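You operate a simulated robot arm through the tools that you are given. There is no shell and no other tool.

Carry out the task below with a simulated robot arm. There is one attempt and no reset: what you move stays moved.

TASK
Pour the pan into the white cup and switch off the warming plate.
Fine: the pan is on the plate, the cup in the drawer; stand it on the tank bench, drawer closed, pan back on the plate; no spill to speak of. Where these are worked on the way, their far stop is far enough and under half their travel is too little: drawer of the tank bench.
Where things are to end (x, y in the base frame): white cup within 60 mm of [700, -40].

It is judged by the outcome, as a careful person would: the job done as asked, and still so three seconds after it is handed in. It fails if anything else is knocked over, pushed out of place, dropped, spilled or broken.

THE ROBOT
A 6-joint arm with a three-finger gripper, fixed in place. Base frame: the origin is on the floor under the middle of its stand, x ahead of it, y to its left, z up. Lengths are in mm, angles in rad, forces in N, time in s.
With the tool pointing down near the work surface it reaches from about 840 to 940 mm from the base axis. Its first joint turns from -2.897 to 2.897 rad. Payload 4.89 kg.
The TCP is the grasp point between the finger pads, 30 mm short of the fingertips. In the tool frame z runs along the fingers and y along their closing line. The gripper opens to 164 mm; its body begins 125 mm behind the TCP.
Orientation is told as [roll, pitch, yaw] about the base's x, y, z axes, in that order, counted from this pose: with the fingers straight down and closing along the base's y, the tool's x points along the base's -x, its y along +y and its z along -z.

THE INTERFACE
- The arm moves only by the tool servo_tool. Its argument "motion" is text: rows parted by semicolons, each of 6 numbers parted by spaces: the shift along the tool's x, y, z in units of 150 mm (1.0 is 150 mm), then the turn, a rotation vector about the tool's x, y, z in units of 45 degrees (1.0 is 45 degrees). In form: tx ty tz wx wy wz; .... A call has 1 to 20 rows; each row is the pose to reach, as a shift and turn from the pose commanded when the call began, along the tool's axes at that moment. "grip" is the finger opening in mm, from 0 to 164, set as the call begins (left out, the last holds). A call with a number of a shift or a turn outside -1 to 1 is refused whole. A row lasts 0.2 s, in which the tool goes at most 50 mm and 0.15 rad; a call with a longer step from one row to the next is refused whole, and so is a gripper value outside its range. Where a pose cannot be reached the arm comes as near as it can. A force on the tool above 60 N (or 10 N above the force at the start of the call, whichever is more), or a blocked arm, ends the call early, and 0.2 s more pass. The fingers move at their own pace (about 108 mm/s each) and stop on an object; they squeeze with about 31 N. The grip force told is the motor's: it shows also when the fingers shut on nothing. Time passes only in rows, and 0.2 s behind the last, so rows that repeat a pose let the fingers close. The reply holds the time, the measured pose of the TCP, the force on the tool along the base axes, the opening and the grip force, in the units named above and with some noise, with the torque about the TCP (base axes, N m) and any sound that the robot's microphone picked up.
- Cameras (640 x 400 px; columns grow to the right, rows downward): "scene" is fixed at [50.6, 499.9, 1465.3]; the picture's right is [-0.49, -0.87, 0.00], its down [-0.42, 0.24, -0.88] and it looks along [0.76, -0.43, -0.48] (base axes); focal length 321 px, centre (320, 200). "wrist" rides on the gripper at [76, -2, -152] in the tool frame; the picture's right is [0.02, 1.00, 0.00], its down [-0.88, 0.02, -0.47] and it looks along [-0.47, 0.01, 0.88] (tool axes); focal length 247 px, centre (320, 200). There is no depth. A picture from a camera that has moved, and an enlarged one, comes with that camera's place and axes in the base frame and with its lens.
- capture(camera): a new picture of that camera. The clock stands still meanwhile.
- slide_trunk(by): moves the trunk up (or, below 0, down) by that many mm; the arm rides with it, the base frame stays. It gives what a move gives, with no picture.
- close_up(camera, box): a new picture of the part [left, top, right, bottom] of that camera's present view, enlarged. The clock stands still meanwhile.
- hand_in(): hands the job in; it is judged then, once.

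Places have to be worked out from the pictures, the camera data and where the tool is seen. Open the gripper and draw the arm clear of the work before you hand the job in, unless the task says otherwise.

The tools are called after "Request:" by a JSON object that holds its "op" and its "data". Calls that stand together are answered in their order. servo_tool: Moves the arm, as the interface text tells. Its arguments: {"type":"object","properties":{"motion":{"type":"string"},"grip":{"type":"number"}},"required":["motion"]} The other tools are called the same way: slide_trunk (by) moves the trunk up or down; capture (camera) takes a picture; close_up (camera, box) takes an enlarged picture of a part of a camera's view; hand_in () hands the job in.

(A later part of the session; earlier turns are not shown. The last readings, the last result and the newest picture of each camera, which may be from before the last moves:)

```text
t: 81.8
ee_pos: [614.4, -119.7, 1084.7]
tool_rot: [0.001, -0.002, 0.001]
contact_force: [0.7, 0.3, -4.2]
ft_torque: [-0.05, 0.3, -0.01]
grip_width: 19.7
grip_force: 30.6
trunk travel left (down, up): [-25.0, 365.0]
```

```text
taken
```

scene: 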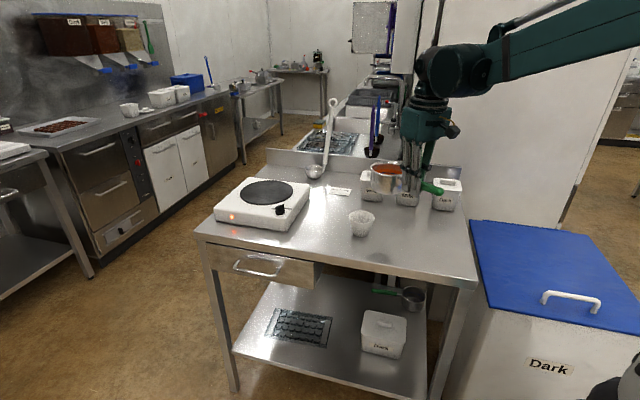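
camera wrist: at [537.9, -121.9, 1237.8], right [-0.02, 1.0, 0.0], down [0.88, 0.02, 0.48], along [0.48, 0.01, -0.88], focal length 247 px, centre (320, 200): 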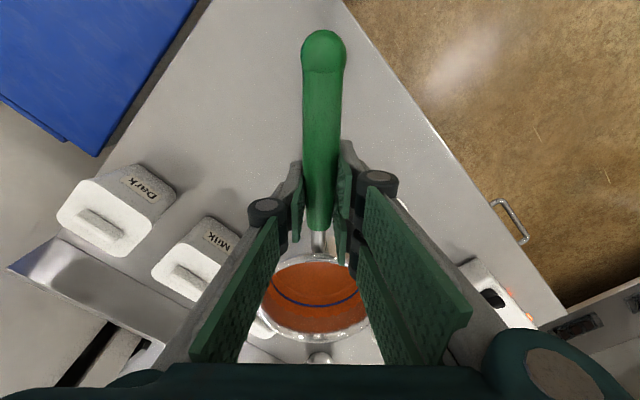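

In place with the pan level over free bench next to the cup. I'll tilt to 40° while lowering so the lip comes over the cup, slowly.

Request:
{"op": "servo_tool", "data": {"motion": "0 0.008 0.018 0.036 0 0; 0 0.024 0.053 0.107 0 0; 0 0.04 0.088 0.178 0 0; 0 0.06 0.133 0.267 0 0; 0 0.08 0.177 0.356 0 0; 0 0.1 0.221 0.445 0 0; 0 0.12 0.265 0.533 0 0; 0 0.14 0.309 0.622 0 0; 0 0.16 0.354 0.711 0 0; 0 0.176 0.389 0.782 0 0; 0 0.19 0.42 0.845 0 0; 0 0.2 0.442 0.889 0 0; 0 0.2 0.442 0.889 0 0"}}

Request:
{"op": "capture", "data": {"camera": "wrist"}}

Request:
{"op": "capture", "data": {"camera": "scene"}}

```text
t: 84.6
ee_pos: [616.8, -89.0, 1019.1]
tool_rot: [-0.699, -0.003, 0.001]
contact_force: [-0.1, 0.0, -3.4]
ft_torque: [0.1, 0.25, -0.03]
grip_width: 19.6
grip_force: 31.1
trunk travel left (down, up): [-25.0, 365.0]
```

```text
taken
camera wrist: at [540.0, 6.6, 1137.3], right [-0.02, 0.77, -0.64], down [0.88, 0.32, 0.35], along [0.47, -0.56, -0.68], focal length 247 px, centre (320, 200)
```

wrist: 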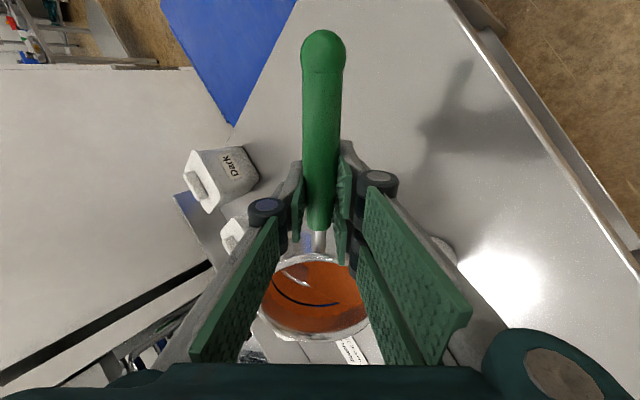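

```text
taken
```

scene: 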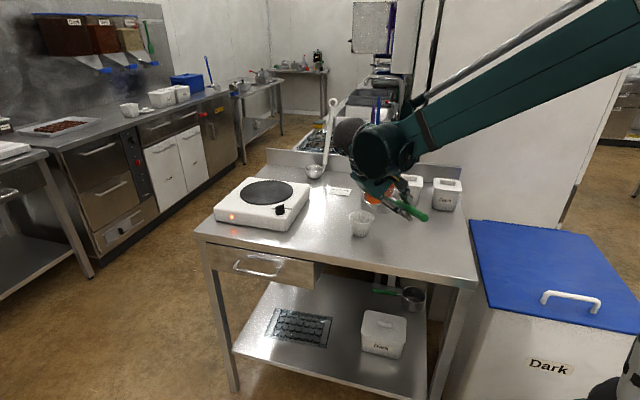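

Scene shows the pan tilted next to the cup. I'll close up on lip and cup to check their alignment before pouring.

Request:
{"op": "close_up", "data": {"camera": "scene", "box": [335, 175, 435, 245]}}

Request:
{"op": "close_up", "data": {"camera": "wrist", "box": [240, 220, 480, 370]}}

```text
5.71 times, centred on (385, 210) of scene
camera zoom: at [50.6, 499.9, 1465.3], right [-0.49, -0.87, 0.0], down [-0.42, 0.24, -0.88], along [0.76, -0.43, -0.48], focal length 1833 px, centre (-51, 143)
```

zoom: 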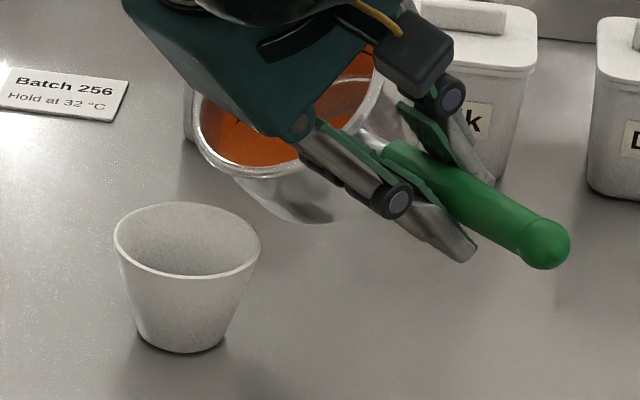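

```text
2.67 times, centred on (360, 295) of wrist
camera zoom: at [540.0, 6.6, 1137.3], right [-0.02, 0.77, -0.64], down [0.88, 0.32, 0.35], along [0.47, -0.56, -0.68], focal length 659 px, centre (213, -53)
```

zoom: 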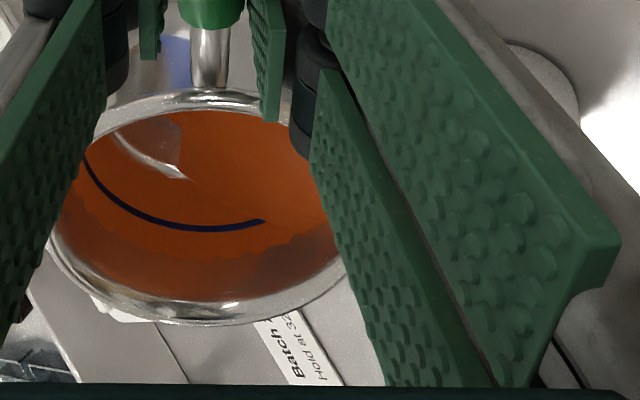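

The lip sits about 10 mm to the pan side of the cup's centre and some 44 mm above its rim, as planned. I'll tilt slowly on to 52° keeping the lip there, and then look.

Request:
{"op": "servo_tool", "data": {"motion": "0 0 -0.006 0.022 0 0; 0 0 -0.016 0.056 0 0; 0 0 -0.025 0.089 0 0; 0 0 -0.035 0.122 0 0; 0 0 -0.044 0.156 0 0; 0 0 -0.053 0.189 0 0; 0 0.001 -0.063 0.222 0 0; 0 0.002 -0.074 0.267 0 0; 0 0.002 -0.074 0.267 0 0"}}

Request:
{"op": "close_up", "data": {"camera": "scene", "box": [335, 175, 435, 245]}}

Request:
{"op": "capture", "data": {"camera": "wrist"}}

```text
t: 86.6
ee_pos: [616.6, -81.6, 1028.2]
tool_rot: [-0.908, -0.003, -0.001]
contact_force: [-0.2, -0.1, -3.4]
ft_torque: [0.1, 0.29, 0.01]
grip_width: 19.4
grip_force: 31.1
trunk travel left (down, up): [-25.0, 365.0]
```

```text
5.71 times, centred on (385, 210) of scene
camera zoom: at [50.6, 499.9, 1465.3], right [-0.49, -0.87, 0.0], down [-0.42, 0.24, -0.88], along [0.76, -0.43, -0.48], focal length 1833 px, centre (-51, 143)
```

zoom: 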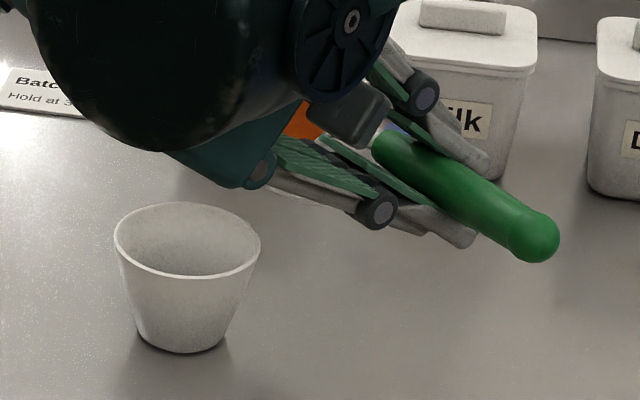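

```text
taken
camera wrist: at [539.2, 36.7, 1122.7], right [-0.02, 0.62, -0.79], down [0.88, 0.38, 0.28], along [0.47, -0.69, -0.55], focal length 247 px, centre (320, 200)
```

wrist: 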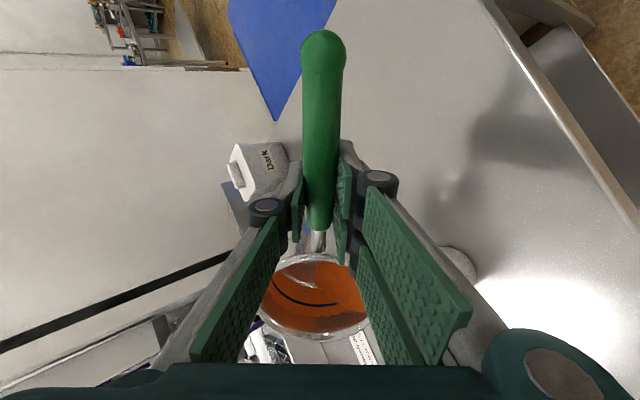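

Nothing has left the pan yet at 52°. I'll continue slowly to 64°.

Request:
{"op": "servo_tool", "data": {"motion": "0 0 -0.008 0.027 0 0; 0 0 -0.015 0.053 0 0; 0 0 -0.023 0.08 0 0; 0 0 -0.03 0.107 0 0; 0 0 -0.038 0.133 0 0; 0 0 -0.045 0.16 0 0; 0 0.001 -0.053 0.187 0 0; 0 0.001 -0.06 0.213 0 0; 0 0.002 -0.068 0.24 0 0; 0 0.002 -0.075 0.267 0 0; 0 0.002 -0.075 0.267 0 0"}}

Request:
{"op": "close_up", "data": {"camera": "scene", "box": [335, 175, 435, 245]}}

Request:
{"op": "capture", "data": {"camera": "wrist"}}

```text
t: 89.0
ee_pos: [616.0, -72.7, 1034.4]
tool_rot: [-1.117, -0.003, 0.0]
contact_force: [-0.1, 0.1, -3.1]
ft_torque: [0.13, 0.23, 0.0]
grip_width: 19.4
grip_force: 31.0
trunk travel left (down, up): [-25.0, 365.0]
```

```text
5.71 times, centred on (385, 210) of scene
camera zoom: at [50.6, 499.9, 1465.3], right [-0.49, -0.87, 0.0], down [-0.42, 0.24, -0.88], along [0.76, -0.43, -0.48], focal length 1833 px, centre (-51, 143)
```

zoom: 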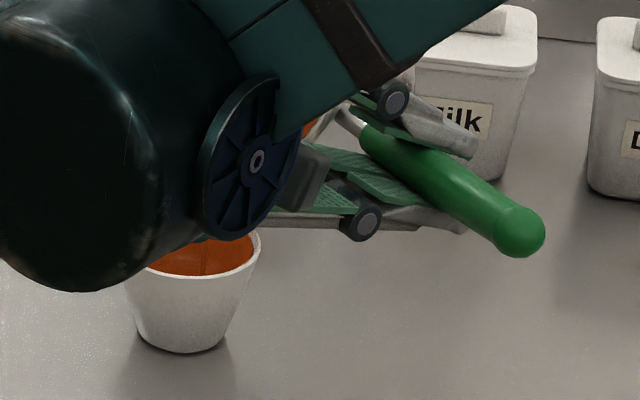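

```text
taken
camera wrist: at [539.6, 62.8, 1102.7], right [-0.02, 0.44, -0.9], down [0.88, 0.43, 0.19], along [0.47, -0.79, -0.39], focal length 247 px, centre (320, 200)
```

wrist: 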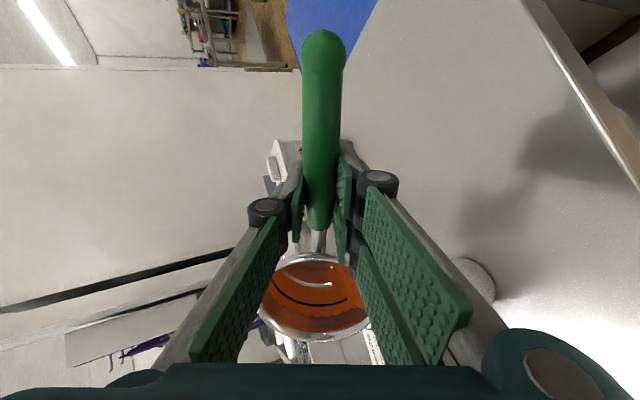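

Liquid is now arriving in the cup. I'll look closer at the cup level before continuing.

Request:
{"op": "close_up", "data": {"camera": "scene", "box": [350, 205, 386, 240]}}

Request:
{"op": "close_up", "data": {"camera": "wrist", "box": [240, 220, 520, 370]}}

```text
11.43 times, centred on (368, 222) of scene
camera zoom: at [50.6, 499.9, 1465.3], right [-0.49, -0.87, 0.0], down [-0.42, 0.24, -0.88], along [0.76, -0.43, -0.48], focal length 3666 px, centre (-229, -57)
```

zoom: 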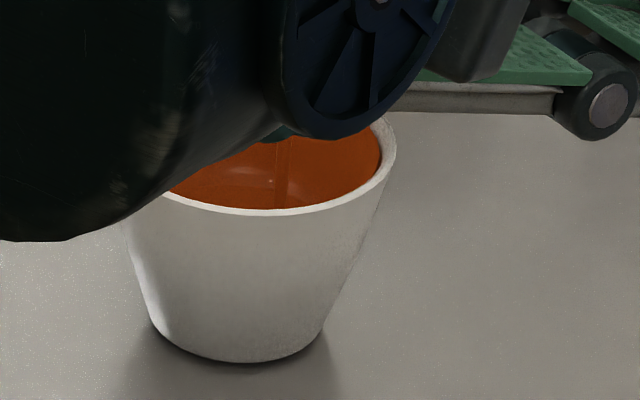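

```text
2.29 times, centred on (380, 295) of wrist
camera zoom: at [539.6, 62.8, 1102.7], right [-0.02, 0.44, -0.9], down [0.88, 0.43, 0.19], along [0.47, -0.79, -0.39], focal length 564 px, centre (183, -17)
```

zoom: 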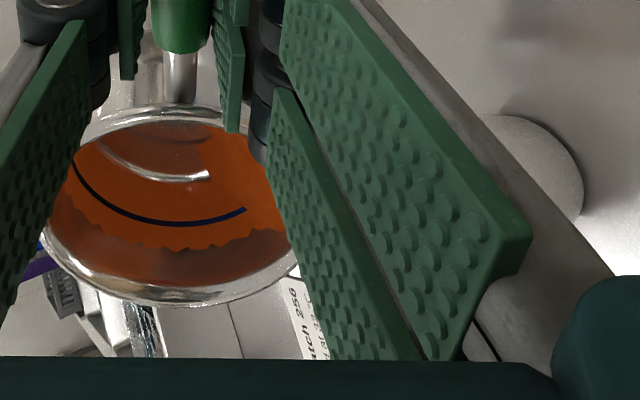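

The stream lands inside the cup and the level already looks roughly 15–20 mm below the rim. I'll proceed in smaller steps, to 69°, with dwell, and check again.

Request:
{"op": "servo_tool", "data": {"motion": "0 0 -0.006 0.022 0 0; 0 0 -0.013 0.044 0 0; 0 0 -0.019 0.067 0 0; 0 0 -0.025 0.089 0 0; 0 0 -0.032 0.111 0 0; 0 0 -0.032 0.111 0 0; 0 0 -0.032 0.111 0 0; 0 0 -0.032 0.111 0 0; 0 0 -0.032 0.111 0 0; 0 0 -0.032 0.111 0 0"}}

Request:
{"op": "close_up", "data": {"camera": "scene", "box": [350, 205, 386, 240]}}

Request:
{"op": "close_up", "data": {"camera": "wrist", "box": [240, 220, 520, 370]}}

```text
t: 91.2
ee_pos: [616.2, -68.2, 1036.3]
tool_rot: [-1.206, -0.002, -0.001]
contact_force: [-0.3, 0.0, -2.8]
ft_torque: [0.12, 0.23, 0.03]
grip_width: 19.6
grip_force: 31.4
trunk travel left (down, up): [-25.0, 365.0]
```

```text
11.43 times, centred on (368, 222) of scene
camera zoom: at [50.6, 499.9, 1465.3], right [-0.49, -0.87, 0.0], down [-0.42, 0.24, -0.88], along [0.76, -0.43, -0.48], focal length 3666 px, centre (-229, -57)
```

zoom: 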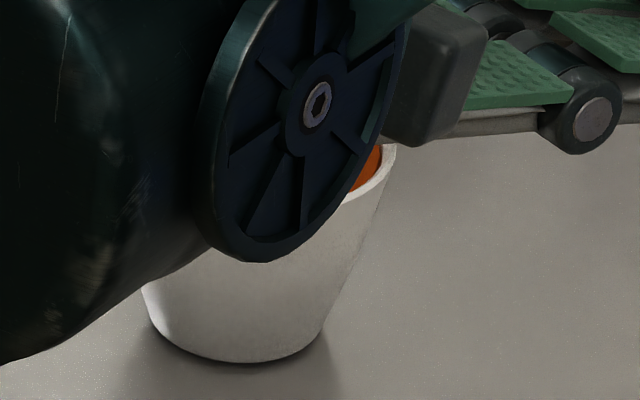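

```text
2.29 times, centred on (380, 295) of wrist
camera zoom: at [540.0, 72.9, 1092.3], right [-0.02, 0.36, -0.93], down [0.88, 0.45, 0.15], along [0.47, -0.82, -0.32], focal length 564 px, centre (183, -17)
```

zoom: 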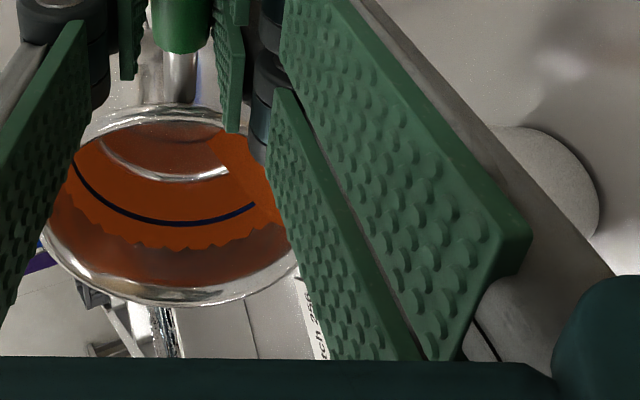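

The wrist now blocks the scene view of the cup, so I'll judge by weight; the load went from about 3.8 N to about 2.8 N. I'll take a few still readings.

Request:
{"op": "servo_tool", "data": {"motion": "0 0 0 0 0 0; 0 0 0 0 0 0"}}

Request:
{"op": "servo_tool", "data": {"motion": "0 0 0 0 0 0; 0 0 0 0 0 0"}}

Request:
{"op": "servo_tool", "data": {"motion": "0 0 0 0 0 0; 0 0 0 0 0 0"}}

Request:
{"op": "servo_tool", "data": {"motion": "0 0 0 0 0 0; 0 0 0 0 0 0"}}

```text
t: 91.8
ee_pos: [616.5, -68.7, 1035.6]
tool_rot: [-1.204, -0.001, -0.001]
contact_force: [1.0, -0.1, -3.2]
ft_torque: [0.07, 0.25, -0.02]
grip_width: 19.4
grip_force: 30.7
trunk travel left (down, up): [-25.0, 365.0]
```

```text
t: 92.4
ee_pos: [616.4, -67.0, 1035.3]
tool_rot: [-1.205, -0.003, 0.0]
contact_force: [0.0, -0.3, -2.8]
ft_torque: [0.11, 0.22, -0.02]
grip_width: 19.5
grip_force: 31.2
trunk travel left (down, up): [-25.0, 365.0]
```

```text
t: 93.0
ee_pos: [616.2, -68.2, 1035.2]
tool_rot: [-1.205, -0.003, 0.001]
contact_force: [-0.7, 0.4, -3.5]
ft_torque: [0.1, 0.24, 0.01]
grip_width: 19.4
grip_force: 30.8
trunk travel left (down, up): [-25.0, 365.0]
```

```text
t: 93.6
ee_pos: [616.2, -68.4, 1036.7]
tool_rot: [-1.205, -0.001, 0.0]
contact_force: [-0.1, 0.1, -2.5]
ft_torque: [0.09, 0.2, -0.01]
grip_width: 19.7
grip_force: 31.4
trunk travel left (down, up): [-25.0, 365.0]
```

Poured so far is perhaps 50–70 g. To be safe about the cup's level I'll tilt back to 50° (flow stops, view opens) and look.

Request:
{"op": "servo_tool", "data": {"motion": "0 0 0.013 -0.044 0 0; 0 0 0.025 -0.089 0 0; 0 0 0.04 -0.133 0 0; 0 0 0.053 -0.178 0 0; 0 0 0.066 -0.222 0 0; 0 0 0.079 -0.267 0 0; 0 0 0.092 -0.311 0 0; 0 0 0.105 -0.356 0 0; 0 0 0.118 -0.4 0 0; 0 0 0.118 -0.4 0 0"}}

Request:
{"op": "close_up", "data": {"camera": "scene", "box": [340, 195, 388, 240]}}

Request:
{"op": "close_up", "data": {"camera": "wrist", "box": [240, 220, 480, 370]}}

```text
t: 95.8
ee_pos: [616.0, -84.2, 1030.3]
tool_rot: [-0.888, -0.001, 0.002]
contact_force: [-1.0, 0.5, -3.2]
ft_torque: [0.04, 0.19, 0.04]
grip_width: 19.4
grip_force: 31.1
trunk travel left (down, up): [-25.0, 365.0]
```

```text
8.89 times, centred on (364, 218) of scene
camera zoom: at [50.6, 499.9, 1465.3], right [-0.49, -0.87, 0.0], down [-0.42, 0.24, -0.88], along [0.76, -0.43, -0.48], focal length 2852 px, centre (-71, 44)
```

zoom: 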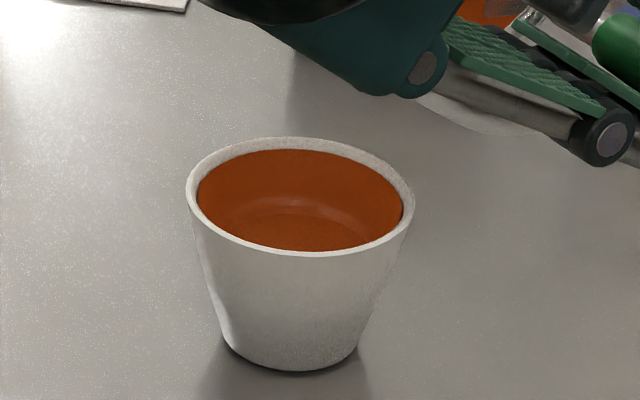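

```text
2.67 times, centred on (360, 295) of wrist
camera zoom: at [539.9, 32.3, 1127.4], right [-0.02, 0.63, -0.78], down [0.88, 0.38, 0.29], along [0.47, -0.68, -0.56], focal length 659 px, centre (213, -53)
```

zoom: 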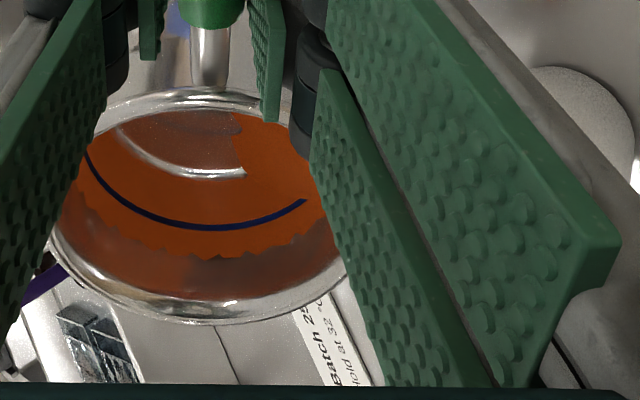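

The cup's level looks high already. I'll zoom tightly on the cup to measure the freeboard.

Request:
{"op": "close_up", "data": {"camera": "scene", "box": [348, 207, 376, 225]}}

Request:
{"op": "close_up", "data": {"camera": "wrist", "box": [255, 245, 355, 345]}}

```text
16.00 times, centred on (362, 216) of scene
camera zoom: at [50.6, 499.9, 1465.3], right [-0.49, -0.87, 0.0], down [-0.42, 0.24, -0.88], along [0.76, -0.43, -0.48], focal length 5133 px, centre (-352, -56)
```

zoom: 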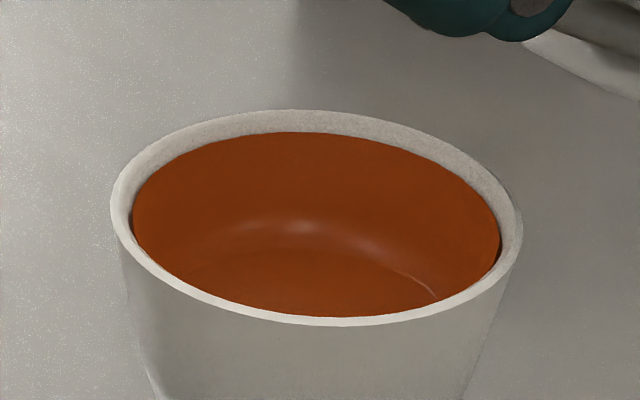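

```text
4.00 times, centred on (305, 295) of wrist
camera zoom: at [539.9, 32.3, 1127.4], right [-0.02, 0.63, -0.78], down [0.88, 0.38, 0.29], along [0.47, -0.68, -0.56], focal length 988 px, centre (380, -180)
```

zoom: 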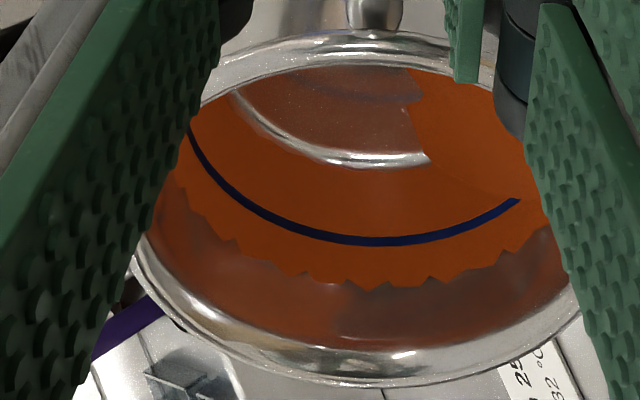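

The cup is filled to within about 3 mm of its rim, so I must see how much is left in the pan before going on. I'll draw the pan back level beside the cup and look into it.

Request:
{"op": "servo_tool", "data": {"motion": "0 -0.02 -0.001 -0.06 0 0; 0 -0.045 -0.002 -0.14 0 0; 0 -0.075 -0.003 -0.23 0 0; 0 -0.105 -0.004 -0.33 0 0; 0 -0.135 -0.006 -0.43 0 0; 0 -0.165 -0.007 -0.53 0 0; 0 -0.195 -0.008 -0.63 0 0; 0 -0.225 -0.009 -0.73 0 0; 0 -0.25 -0.01 -0.83 0 0; 0 -0.27 -0.011 -0.92 0 0; 0 -0.29 -0.012 -1.0 0 0; 0 -0.29 -0.012 -1.0 0 0"}}

Request:
{"op": "servo_tool", "data": {"motion": "0 0 -0.03 -0.05 0 0; 0 0 -0.07 -0.1 0 0; 0 0 -0.1 -0.133 0 0; 0 0 -0.1 -0.133 0 0; 0 0 -0.1 -0.133 0 0; 0 0 -0.1 -0.133 0 0"}}

Request:
{"op": "capture", "data": {"camera": "wrist"}}

Request:
{"op": "close_up", "data": {"camera": "wrist", "box": [255, 245, 385, 345]}}

Request:
{"op": "close_up", "data": {"camera": "scene", "box": [340, 160, 436, 240]}}

```text
t: 98.4
ee_pos: [616.8, -111.2, 1065.5]
tool_rot: [-0.104, -0.002, 0.0]
contact_force: [0.0, 0.4, -2.5]
ft_torque: [-0.08, 0.22, -0.02]
grip_width: 19.5
grip_force: 30.8
trunk travel left (down, up): [-25.0, 365.0]
```

```text
t: 99.8
ee_pos: [616.6, -108.4, 1080.1]
tool_rot: [-0.001, -0.002, -0.001]
contact_force: [-0.8, -0.8, -2.9]
ft_torque: [-0.06, 0.19, -0.01]
grip_width: 19.6
grip_force: 30.8
trunk travel left (down, up): [-25.0, 365.0]
```

```text
taken
camera wrist: at [540.2, -111.4, 1231.6], right [-0.02, 1.0, 0.0], down [0.88, 0.02, 0.48], along [0.48, 0.01, -0.88], focal length 247 px, centre (320, 200)
```

wrist: 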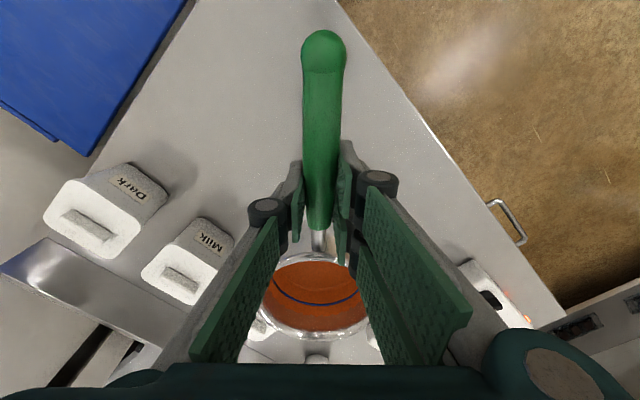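

```text
4.00 times, centred on (320, 295) of wrist
camera zoom: at [540.2, -111.4, 1231.6], right [-0.02, 1.0, 0.0], down [0.88, 0.02, 0.48], along [0.48, 0.01, -0.88], focal length 988 px, centre (320, -180)
```

zoom: 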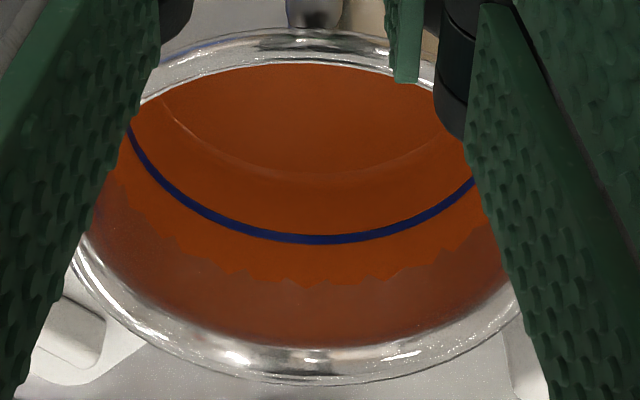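

```text
5.00 times, centred on (388, 200) of scene
camera zoom: at [50.6, 499.9, 1465.3], right [-0.49, -0.87, 0.0], down [-0.42, 0.24, -0.88], along [0.76, -0.43, -0.48], focal length 1604 px, centre (-20, 200)
```

zoom: 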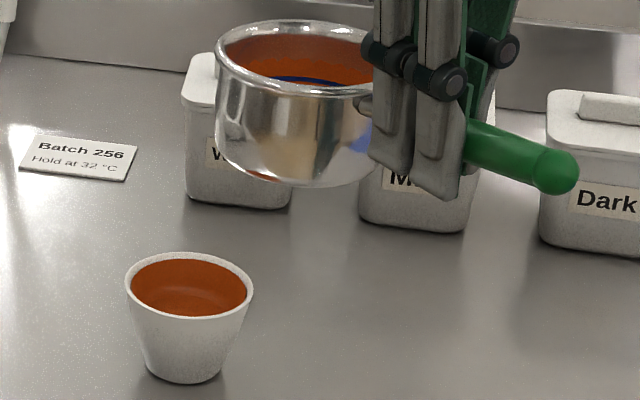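

The pan still holds a thin layer while the cup is close to full. I'll carry the pan level to a spot where the wrist camera can look steeply into the cup to measure the freeboard properly.

Request:
{"op": "servo_tool", "data": {"motion": "-0.04 0.04 0 0 0 0; -0.12 0.13 0 0 0 0; -0.22 0.24 0 0 0 0; -0.33 0.36 0 0 0 0; -0.44 0.48 0 0 0 0; -0.53 0.58 0 0 0 0; -0.59 0.65 0 0 0 0; -0.613 0.677 0 0 0 0; -0.613 0.677 0 0 0 0"}}

Request:
{"op": "servo_tool", "data": {"motion": "-0.04 0.04 0 0 0 0; -0.12 0.13 0 0 0 0; -0.22 0.24 0 0 0 0; -0.33 0.36 0 0 0 0; -0.44 0.48 0 0 0 0; -0.53 0.58 0 0 0 0; -0.59 0.65 0 0 0 0; -0.613 0.677 0 0 0 0; -0.613 0.677 0 0 0 0"}}

Request:
{"op": "capture", "data": {"camera": "wrist"}}

```text
t: 101.8
ee_pos: [708.4, -8.3, 1079.2]
tool_rot: [0.0, -0.002, -0.001]
contact_force: [0.9, -0.7, -2.2]
ft_torque: [0.02, 0.21, -0.01]
grip_width: 19.7
grip_force: 31.0
trunk travel left (down, up): [-25.0, 365.0]
```

```text
t: 103.8
ee_pos: [799.8, 92.3, 1079.2]
tool_rot: [0.0, -0.002, 0.0]
contact_force: [0.7, -0.6, -4.2]
ft_torque: [-0.03, 0.2, -0.02]
grip_width: 19.2
grip_force: 31.7
trunk travel left (down, up): [-25.0, 365.0]
```

```text
taken
camera wrist: at [723.5, 90.4, 1232.7], right [-0.02, 1.0, 0.0], down [0.88, 0.02, 0.48], along [0.48, 0.01, -0.88], focal length 247 px, centre (320, 200)
```

wrist: 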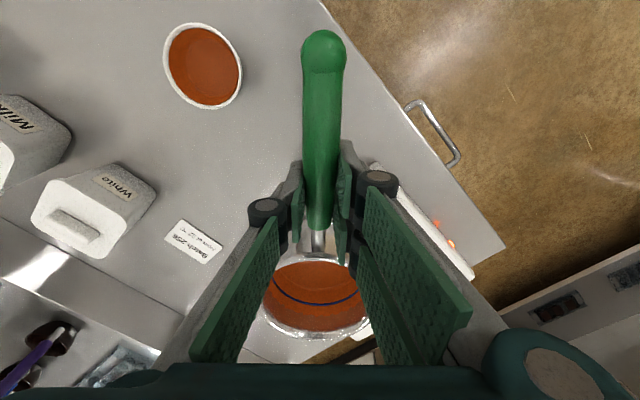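

The cup is in plain view. I'll enlarge it and the pan contents.

Request:
{"op": "close_up", "data": {"camera": "wrist", "box": [150, 10, 256, 120]}}

Request:
{"op": "close_up", "data": {"camera": "wrist", "box": [255, 245, 385, 345]}}

Request:
{"op": "close_up", "data": {"camera": "scene", "box": [340, 200, 388, 240]}}

```text
3.64 times, centred on (203, 65) of wrist
camera zoom: at [723.5, 90.4, 1232.7], right [-0.02, 1.0, 0.0], down [0.88, 0.02, 0.48], along [0.48, 0.01, -0.88], focal length 898 px, centre (746, 691)
```

zoom: 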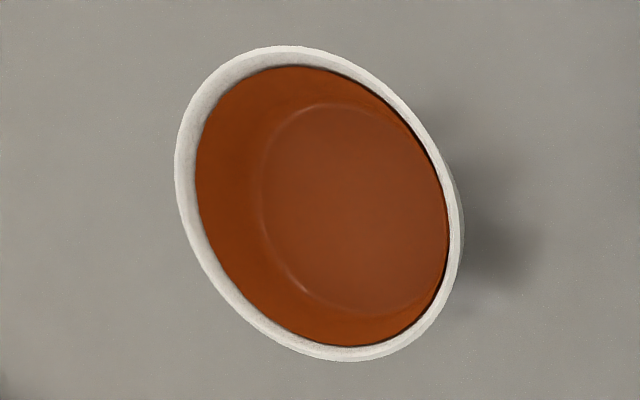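

```text
4.00 times, centred on (320, 295) of wrist
camera zoom: at [723.5, 90.4, 1232.7], right [-0.02, 1.0, 0.0], down [0.88, 0.02, 0.48], along [0.48, 0.01, -0.88], focal length 988 px, centre (320, -180)
```

zoom: 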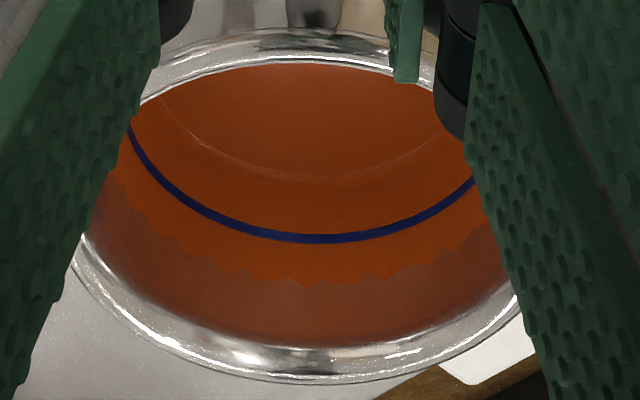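

```text
10.00 times, centred on (364, 220) of scene
camera zoom: at [50.6, 499.9, 1465.3], right [-0.49, -0.87, 0.0], down [-0.42, 0.24, -0.88], along [0.76, -0.43, -0.48], focal length 3208 px, centre (-120, 0)
```

zoom: 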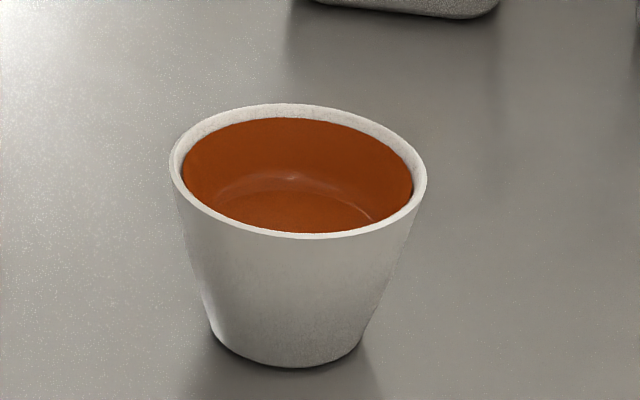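

The enlarged view shows the true liquid disc lies deep in the cup (around z 905, roughly 50 ml); the orange above it is only a film on the wall. So the rest will fit; I'll go back to the pre-pour spot.

Request:
{"op": "servo_tool", "data": {"motion": "0.04 -0.04 0 0 0 0; 0.12 -0.13 0 0 0 0; 0.22 -0.24 0 0 0 0; 0.33 -0.36 0 0 0 0; 0.44 -0.48 0 0 0 0; 0.53 -0.58 0 0 0 0; 0.59 -0.65 0 0 0 0; 0.613 -0.677 0 0 0 0; 0.613 -0.677 0 0 0 0"}}

Request:
{"op": "servo_tool", "data": {"motion": "0.04 -0.04 0 0 0 0; 0.12 -0.13 0 0 0 0; 0.22 -0.24 0 0 0 0; 0.33 -0.36 0 0 0 0; 0.44 -0.48 0 0 0 0; 0.53 -0.58 0 0 0 0; 0.59 -0.65 0 0 0 0; 0.613 -0.677 0 0 0 0; 0.613 -0.677 0 0 0 0"}}

```text
t: 105.8
ee_pos: [707.8, -9.9, 1079.6]
tool_rot: [0.0, -0.001, -0.001]
contact_force: [-0.2, 0.0, -2.2]
ft_torque: [-0.01, 0.19, -0.03]
grip_width: 19.4
grip_force: 31.3
trunk travel left (down, up): [-25.0, 365.0]
```

```text
t: 107.8
ee_pos: [614.9, -109.3, 1079.8]
tool_rot: [0.0, -0.001, -0.002]
contact_force: [-0.7, -0.1, -3.3]
ft_torque: [-0.02, 0.22, -0.01]
grip_width: 19.3
grip_force: 30.7
trunk travel left (down, up): [-25.0, 365.0]
```

Back at the pre-pour spot. I'll tilt to 40° again with the same lip path.

Request:
{"op": "servo_tool", "data": {"motion": "0 0.005 0.016 0.036 0 0; 0 0.015 0.048 0.107 0 0; 0 0.026 0.08 0.178 0 0; 0 0.039 0.121 0.267 0 0; 0 0.052 0.161 0.356 0 0; 0 0.065 0.2 0.445 0 0; 0 0.078 0.24 0.533 0 0; 0 0.091 0.28 0.622 0 0; 0 0.104 0.32 0.711 0 0; 0 0.115 0.355 0.782 0 0; 0 0.124 0.385 0.845 0 0; 0 0.13 0.403 0.889 0 0; 0 0.13 0.403 0.889 0 0"}}

```text
t: 110.6
ee_pos: [616.1, -91.1, 1019.3]
tool_rot: [-0.699, -0.002, 0.0]
contact_force: [0.0, -1.1, -2.5]
ft_torque: [0.1, 0.23, 0.0]
grip_width: 19.9
grip_force: 30.7
trunk travel left (down, up): [-25.0, 365.0]
```

At 40° again. The remaining liquid shouldn't flow before about 68°, so I'll go to 66° at an even pace.

Request:
{"op": "servo_tool", "data": {"motion": "0 0 -0.013 0.044 0 0; 0 0 -0.026 0.089 0 0; 0 0 -0.038 0.133 0 0; 0 0 -0.051 0.178 0 0; 0 0.001 -0.063 0.222 0 0; 0 0.003 -0.076 0.267 0 0; 0 0.005 -0.088 0.311 0 0; 0 0.007 -0.1 0.356 0 0; 0 0.009 -0.113 0.4 0 0; 0 0.012 -0.125 0.444 0 0; 0 0.015 -0.134 0.478 0 0; 0 0.018 -0.143 0.511 0 0; 0 0.021 -0.152 0.544 0 0; 0 0.025 -0.161 0.578 0 0; 0 0.025 -0.161 0.578 0 0"}}

```text
t: 113.8
ee_pos: [615.6, -71.9, 1035.3]
tool_rot: [-1.152, -0.002, 0.001]
contact_force: [1.0, 0.3, -3.2]
ft_torque: [0.14, 0.23, 0.01]
grip_width: 19.3
grip_force: 31.2
trunk travel left (down, up): [-25.0, 365.0]
```

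Now the real pour of the remainder: 66° to 78° at 1° per row, then a short dwell.

Request:
{"op": "servo_tool", "data": {"motion": "0 0 -0.006 0.022 0 0; 0 0 -0.013 0.044 0 0; 0 0 -0.019 0.067 0 0; 0 0 -0.025 0.089 0 0; 0 0 -0.032 0.111 0 0; 0 0 -0.038 0.133 0 0; 0 0 -0.044 0.156 0 0; 0 0.001 -0.051 0.178 0 0; 0 0.001 -0.057 0.2 0 0; 0 0.001 -0.063 0.222 0 0; 0 0.002 -0.07 0.244 0 0; 0 0.002 -0.076 0.267 0 0; 0 0.002 -0.076 0.267 0 0; 0 0.002 -0.076 0.267 0 0; 0 0.002 -0.076 0.267 0 0"}}

Request:
{"op": "capture", "data": {"camera": "scene"}}

Request:
{"op": "capture", "data": {"camera": "wrist"}}

```text
t: 117.0
ee_pos: [615.2, -61.8, 1039.2]
tool_rot: [-1.361, 0.0, -0.001]
contact_force: [0.4, -0.7, -2.6]
ft_torque: [0.13, 0.19, -0.04]
grip_width: 19.4
grip_force: 31.0
trunk travel left (down, up): [-25.0, 365.0]
```

```text
taken
```

scene: 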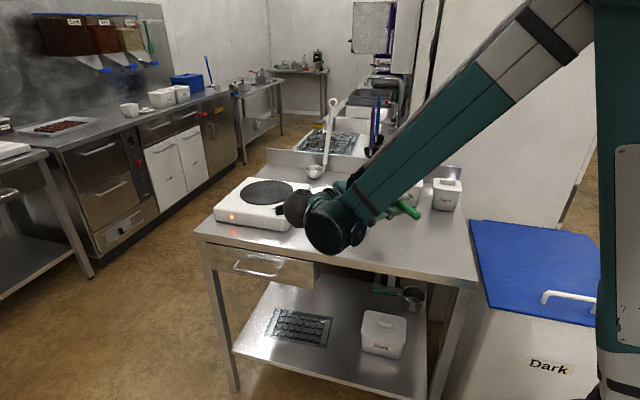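

```text
taken
camera wrist: at [539.3, 86.8, 1073.7], right [-0.02, 0.21, -0.98], down [0.88, 0.47, 0.08], along [0.47, -0.86, -0.19], focal length 247 px, centre (320, 200)
```

wrist: 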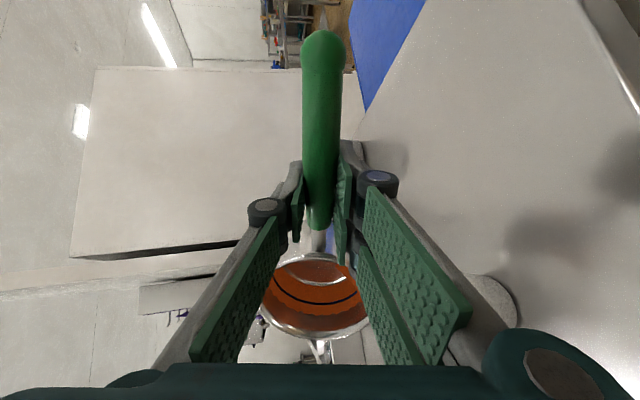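

Flow continues over the cup. I'll go on from 78° to 94° at 1° per row.

Request:
{"op": "servo_tool", "data": {"motion": "0 0 -0.006 0.022 0 0; 0 0 -0.013 0.044 0 0; 0 0 -0.019 0.067 0 0; 0 0 -0.025 0.089 0 0; 0 0 -0.032 0.111 0 0; 0 0 -0.038 0.133 0 0; 0 0 -0.044 0.156 0 0; 0 0 -0.05 0.178 0 0; 0 0.001 -0.056 0.2 0 0; 0 0.001 -0.063 0.222 0 0; 0 0.002 -0.069 0.244 0 0; 0 0.002 -0.075 0.267 0 0; 0 0.003 -0.082 0.289 0 0; 0 0.005 -0.088 0.311 0 0; 0 0.006 -0.094 0.333 0 0; 0 0.007 -0.1 0.356 0 0; 0 0.007 -0.1 0.356 0 0; 0 0.007 -0.1 0.356 0 0"}}

Request:
{"op": "capture", "data": {"camera": "wrist"}}

```text
t: 120.8
ee_pos: [617.3, -46.7, 1041.1]
tool_rot: [-1.64, -0.003, 0.001]
contact_force: [0.6, 0.3, -4.2]
ft_torque: [0.08, 0.2, -0.01]
grip_width: 19.5
grip_force: 30.7
trunk travel left (down, up): [-25.0, 365.0]
```

```text
taken
camera wrist: at [540.2, 105.6, 1032.8], right [-0.02, -0.07, -1.0], down [0.88, 0.47, -0.05], along [0.47, -0.88, 0.05], focal length 247 px, centre (320, 200)
```

wrist: 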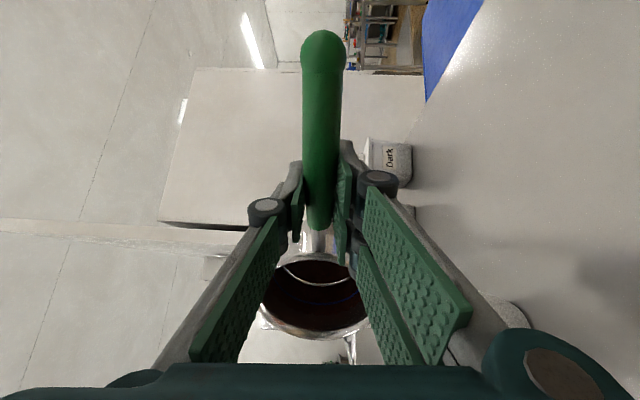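

At 94° the pan is draining its last. I'll go on to 108° and dwell to let it run out.

Request:
{"op": "servo_tool", "data": {"motion": "0 0 -0.009 0.031 0 0; 0 0 -0.018 0.062 0 0; 0 0 -0.026 0.093 0 0; 0 -0.001 -0.035 0.124 0 0; 0 0 -0.044 0.156 0 0; 0 0.001 -0.053 0.187 0 0; 0 0.001 -0.062 0.218 0 0; 0 0.002 -0.07 0.249 0 0; 0 0.003 -0.079 0.28 0 0; 0 0.004 -0.088 0.311 0 0; 0 0.004 -0.088 0.311 0 0; 0 0.004 -0.088 0.311 0 0; 0 0.004 -0.088 0.311 0 0; 0 0.004 -0.088 0.311 0 0; 0 0.004 -0.088 0.311 0 0; 0 0.004 -0.088 0.311 0 0"}}

Request:
{"op": "capture", "data": {"camera": "wrist"}}

Request:
{"op": "close_up", "data": {"camera": "wrist", "box": [255, 235, 385, 345]}}

Request:
{"op": "capture", "data": {"camera": "scene"}}

```text
t: 124.2
ee_pos: [616.9, -33.0, 1039.5]
tool_rot: [-1.885, -0.001, 0.0]
contact_force: [-0.7, 0.1, -3.1]
ft_torque: [0.09, 0.19, 0.01]
grip_width: 19.6
grip_force: 30.8
trunk travel left (down, up): [-25.0, 365.0]
```

```text
taken
camera wrist: at [540.4, 111.6, 994.9], right [-0.02, -0.31, -0.95], down [0.88, 0.44, -0.16], along [0.47, -0.84, 0.26], focal length 247 px, centre (320, 200)
```

wrist: 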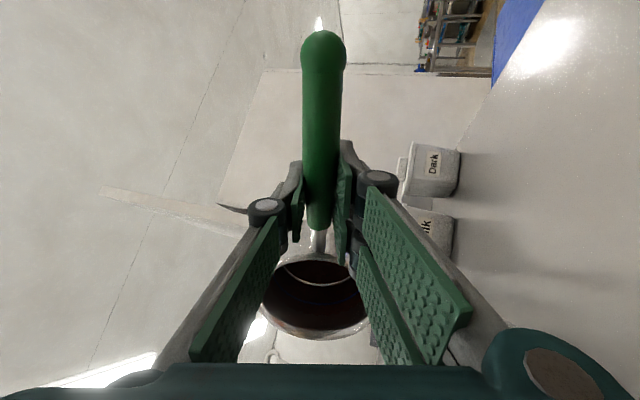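

```text
3.64 times, centred on (320, 290) of wrist
camera zoom: at [540.4, 111.6, 994.9], right [-0.02, -0.31, -0.95], down [0.88, 0.44, -0.16], along [0.47, -0.84, 0.26], focal length 898 px, centre (320, -127)
```

zoom: 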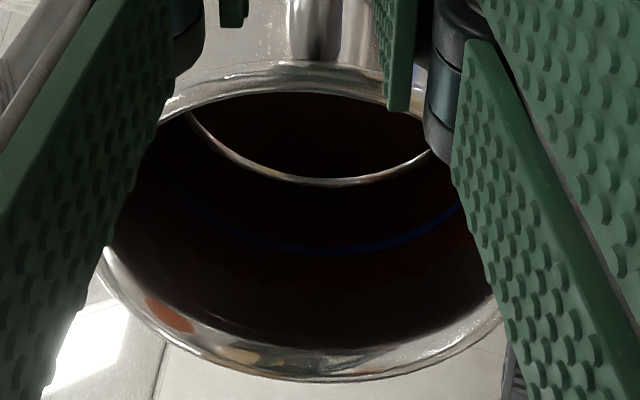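

```text
taken
```

scene: 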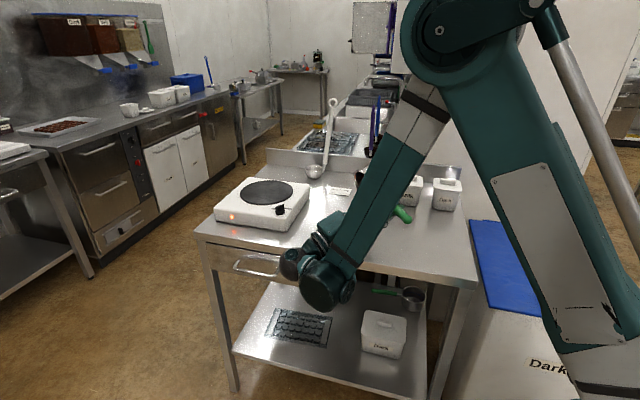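

The pan's inside is now dark and empty apart from film. I'll dwell a little more, then tilt back to 66° with the lip still above the cup.

Request:
{"op": "servo_tool", "data": {"motion": "0 0 0 0 0 0; 0 0 0 0 0 0; 0 0 0 0 0 0; 0 0 0 0 0 0; 0 0 0 0 0 0; 0 0.009 0.02 -0.078 0 0; 0 0.018 0.039 -0.156 0 0; 0 0.027 0.058 -0.233 0 0; 0 0.037 0.078 -0.311 0 0; 0 0.046 0.097 -0.389 0 0; 0 0.055 0.117 -0.467 0 0; 0 0.064 0.136 -0.544 0 0; 0 0.073 0.156 -0.622 0 0; 0 0.082 0.175 -0.7 0 0; 0 0.092 0.195 -0.778 0 0; 0 0.1 0.214 -0.856 0 0; 0 0.11 0.234 -0.933 0 0; 0 0.11 0.234 -0.933 0 0"}}

```text
t: 128.0
ee_pos: [615.9, -71.7, 1033.6]
tool_rot: [-1.153, -0.001, 0.001]
contact_force: [0.5, 0.1, -2.1]
ft_torque: [0.09, 0.23, -0.02]
grip_width: 19.5
grip_force: 30.8
trunk travel left (down, up): [-25.0, 365.0]
```

At 66° and drained. I'll return the pan to level while backing away and up.

Request:
{"op": "servo_tool", "data": {"motion": "0 -0.03 0.011 -0.1 0 0; 0 -0.06 0.022 -0.2 0 0; 0 -0.09 0.033 -0.3 0 0; 0 -0.12 0.044 -0.4 0 0; 0 -0.15 0.055 -0.5 0 0; 0 -0.18 0.066 -0.6 0 0; 0 -0.21 0.077 -0.7 0 0; 0 -0.24 0.088 -0.8 0 0; 0 -0.27 0.099 -0.9 0 0; 0 -0.3 0.11 -1.0 0 0"}}

Request:
{"op": "servo_tool", "data": {"motion": "0 -0.01 -0.02 -0.1 0 0; 0 -0.02 -0.04 -0.2 0 0; 0 -0.03 -0.06 -0.3 0 0; 0 -0.035 -0.08 -0.4 0 0; 0 -0.04 -0.1 -0.466 0 0; 0 -0.04 -0.1 -0.466 0 0; 0 -0.04 -0.1 -0.466 0 0"}}

Request:
{"op": "capture", "data": {"camera": "wrist"}}

Request:
{"op": "close_up", "data": {"camera": "scene", "box": [330, 160, 436, 250]}}

Request:
{"op": "close_up", "data": {"camera": "wrist", "box": [255, 245, 385, 345]}}

```text
t: 130.2
ee_pos: [616.6, -105.2, 1069.2]
tool_rot: [-0.368, -0.002, 0.0]
contact_force: [-0.7, 1.1, -3.0]
ft_torque: [-0.05, 0.22, 0.0]
grip_width: 19.5
grip_force: 31.4
trunk travel left (down, up): [-25.0, 365.0]
```

```text
t: 131.8
ee_pos: [616.7, -105.0, 1085.4]
tool_rot: [-0.001, -0.002, -0.001]
contact_force: [0.6, 0.2, -2.4]
ft_torque: [-0.02, 0.2, 0.03]
grip_width: 19.6
grip_force: 31.5
trunk travel left (down, up): [-25.0, 365.0]
```

```text
taken
camera wrist: at [539.9, -107.1, 1238.0], right [-0.02, 1.0, 0.0], down [0.88, 0.02, 0.48], along [0.48, 0.01, -0.88], focal length 247 px, centre (320, 200)
```

wrist: 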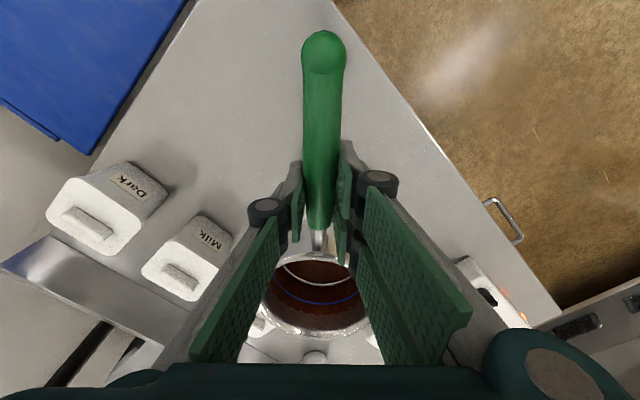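

```text
4.44 times, centred on (383, 205) of scene
camera zoom: at [50.6, 499.9, 1465.3], right [-0.49, -0.87, 0.0], down [-0.42, 0.24, -0.88], along [0.76, -0.43, -0.48], focal length 1426 px, centre (40, 178)
```

zoom: 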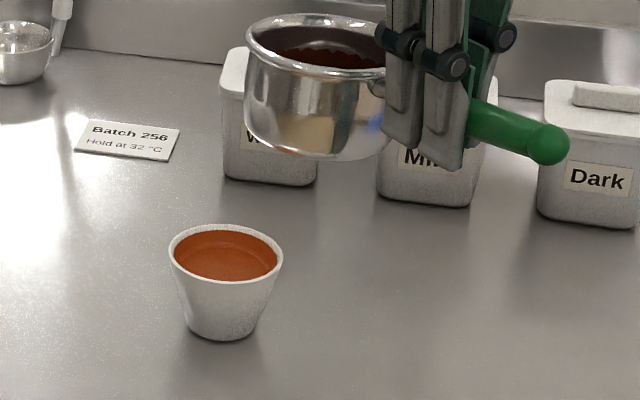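

```text
4.00 times, centred on (320, 295) of wrist
camera zoom: at [539.9, -107.1, 1238.0], right [-0.02, 1.0, 0.0], down [0.88, 0.02, 0.48], along [0.48, 0.01, -0.88], focal length 988 px, centre (320, -180)
```

zoom: 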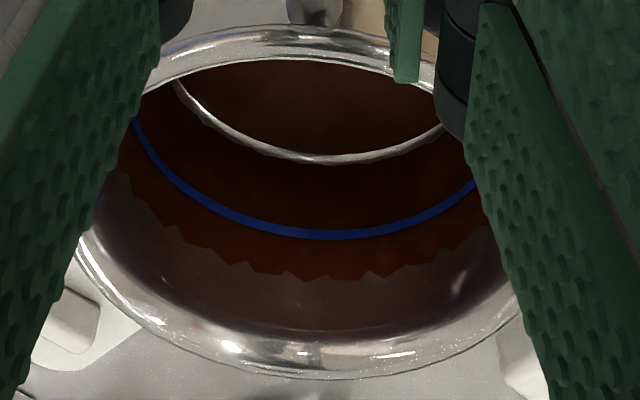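

The pan is empty and the bench around the cup is clean. I'll carry the pan back toward the plate.

Request:
{"op": "servo_tool", "data": {"motion": "-0.06 0.06 0 0 0 0; -0.17 0.16 0 0 0 0; -0.3 0.29 0 0 0 0; -0.43 0.42 0 0 0 0; -0.55 0.53 0 0 0 0; -0.65 0.63 0 0 0 0; -0.694 0.67 0 0 0 0"}}

Request:
{"op": "servo_tool", "data": {"motion": "-0.06 0.06 0 0 0 0; -0.17 0.16 0 0 0 0; -0.3 0.29 0 0 0 0; -0.43 0.42 0 0 0 0; -0.55 0.53 0 0 0 0; -0.65 0.63 0 0 0 0; -0.694 0.67 0 0 0 0; -0.694 0.67 0 0 0 0"}}

Request:
{"op": "servo_tool", "data": {"motion": "-0.06 0.06 0 0 0 0.05; -0.17 0.17 0 0 0 0.13; -0.3 0.31 0 0 0 0.24; -0.43 0.45 0 0 0 0.35; -0.55 0.57 0 0 0 0.44; -0.65 0.67 0 0 0 0.52; -0.694 0.715 0 0 0 0.551; -0.694 0.715 0 0 0 0.551; -0.694 0.715 0 0 0 0.551"}}

Request:
{"op": "capture", "data": {"camera": "wrist"}}

Request:
{"op": "capture", "data": {"camera": "scene"}}

```text
t: 133.4
ee_pos: [720.2, -3.4, 1085.4]
tool_rot: [-0.001, -0.003, -0.001]
contact_force: [-0.5, -0.7, -2.6]
ft_torque: [0.04, 0.14, -0.01]
grip_width: 19.5
grip_force: 31.4
trunk travel left (down, up): [-25.0, 365.0]
```

```text
t: 135.2
ee_pos: [826.7, 96.1, 1085.1]
tool_rot: [-0.002, -0.001, 0.0]
contact_force: [-1.1, 0.3, -3.1]
ft_torque: [0.04, 0.19, -0.01]
grip_width: 19.6
grip_force: 31.3
trunk travel left (down, up): [-25.0, 365.0]
```

```text
t: 137.2
ee_pos: [928.0, 203.6, 1087.0]
tool_rot: [0.0, -0.004, -0.432]
contact_force: [-0.6, 0.2, -3.1]
ft_torque: [0.06, 0.17, 0.03]
grip_width: 19.5
grip_force: 30.9
trunk travel left (down, up): [-25.0, 365.0]
```

```text
taken
camera wrist: at [857.4, 233.7, 1239.1], right [0.4, 0.92, 0.0], down [0.81, -0.35, 0.48], along [0.44, -0.19, -0.88], focal length 247 px, centre (320, 200)
```

wrist: 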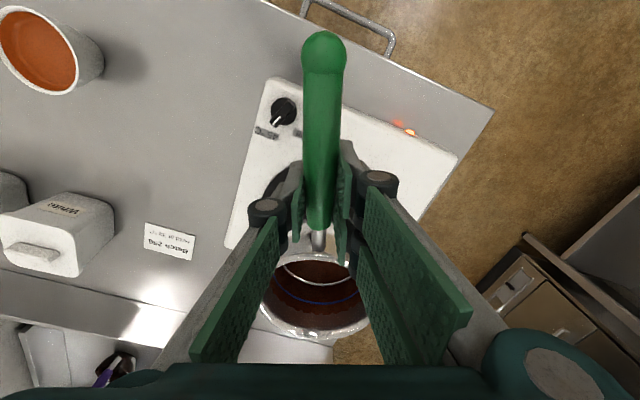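

```text
taken
```

scene: 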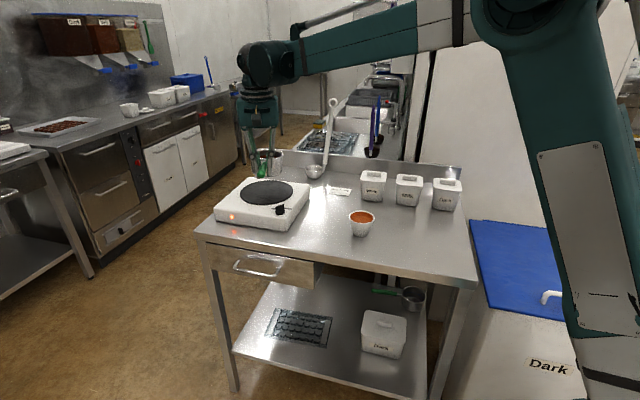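

The wrist view matches the lift-off picture. I'll lower 72 mm, then feel for contact with the plate.

Request:
{"op": "servo_tool", "data": {"motion": "0 0 0.06 0 0 0; 0 0 0.15 0 0 0; 0 0 0.25 0 0 0; 0 0 0.34 0 0 0; 0 0 0.41 0 0 0; 0 0 0.46 0 0 0; 0 0 0.48 0 0 0; 0 0 0.48 0 0 0"}}

Request:
{"op": "servo_tool", "data": {"motion": "0 0 0.01 0 0 0; 0 0 0.02 0 0 0; 0 0 0.027 0 0 0; 0 0 0.027 0 0 0"}}

Request:
{"op": "servo_tool", "data": {"motion": "0 0 0.01 0 0 0; 0 0 0.013 0 0 0; 0 0 0.013 0 0 0"}}

```text
t: 139.0
ee_pos: [928.8, 202.3, 1013.4]
tool_rot: [0.0, -0.003, -0.433]
contact_force: [-0.6, -0.1, -0.9]
ft_torque: [-0.05, 0.03, 0.01]
grip_width: 19.5
grip_force: 30.8
trunk travel left (down, up): [-25.0, 365.0]
```

```text
t: 140.0
ee_pos: [928.8, 203.7, 1010.0]
tool_rot: [0.001, -0.002, -0.432]
contact_force: [0.2, 1.8, 1.7]
ft_torque: [-0.32, -0.42, 0.18]
grip_width: 19.6
grip_force: 30.2
trunk travel left (down, up): [-25.0, 365.0]
```

```text
t: 140.8
ee_pos: [927.3, 204.1, 1008.8]
tool_rot: [0.001, -0.003, -0.432]
contact_force: [-0.2, 2.1, 5.1]
ft_torque: [-0.31, -0.84, 0.36]
grip_width: 19.5
grip_force: 30.5
trunk travel left (down, up): [-25.0, 365.0]
```

Contact came a few mm early, so the pan has sagged slightly in the grip. I'll look at how it sits before releasing.

Request:
{"op": "close_up", "data": {"camera": "scene", "box": [220, 140, 316, 210]}}

Request:
{"op": "capture", "data": {"camera": "wrist"}}

```text
5.71 times, centred on (268, 175) of scene
camera zoom: at [50.6, 499.9, 1465.3], right [-0.49, -0.87, 0.0], down [-0.42, 0.24, -0.88], along [0.76, -0.43, -0.48], focal length 1833 px, centre (617, 343)
```

zoom: 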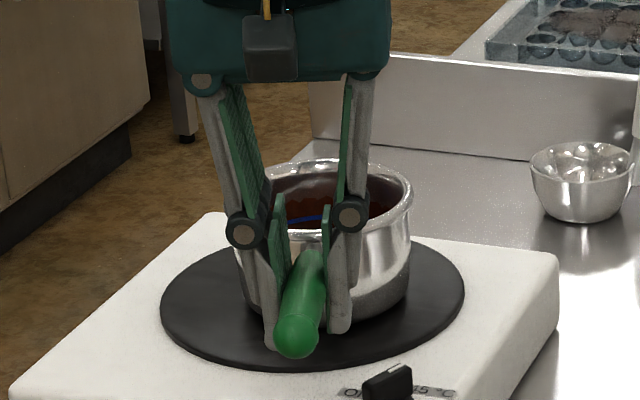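

```text
taken
camera wrist: at [857.9, 233.7, 1161.1], right [0.4, 0.92, 0.0], down [0.81, -0.35, 0.48], along [0.44, -0.19, -0.88], focal length 247 px, centre (320, 200)
```

wrist: 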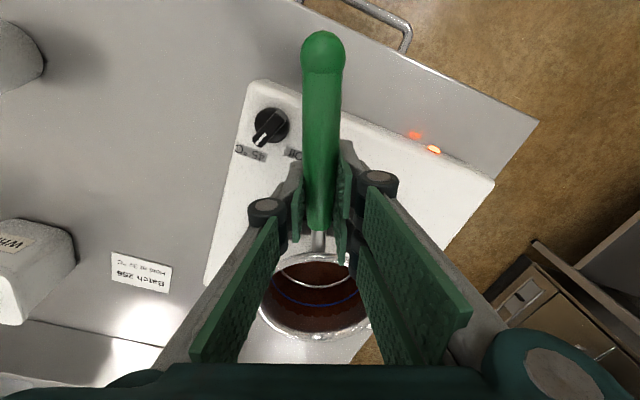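

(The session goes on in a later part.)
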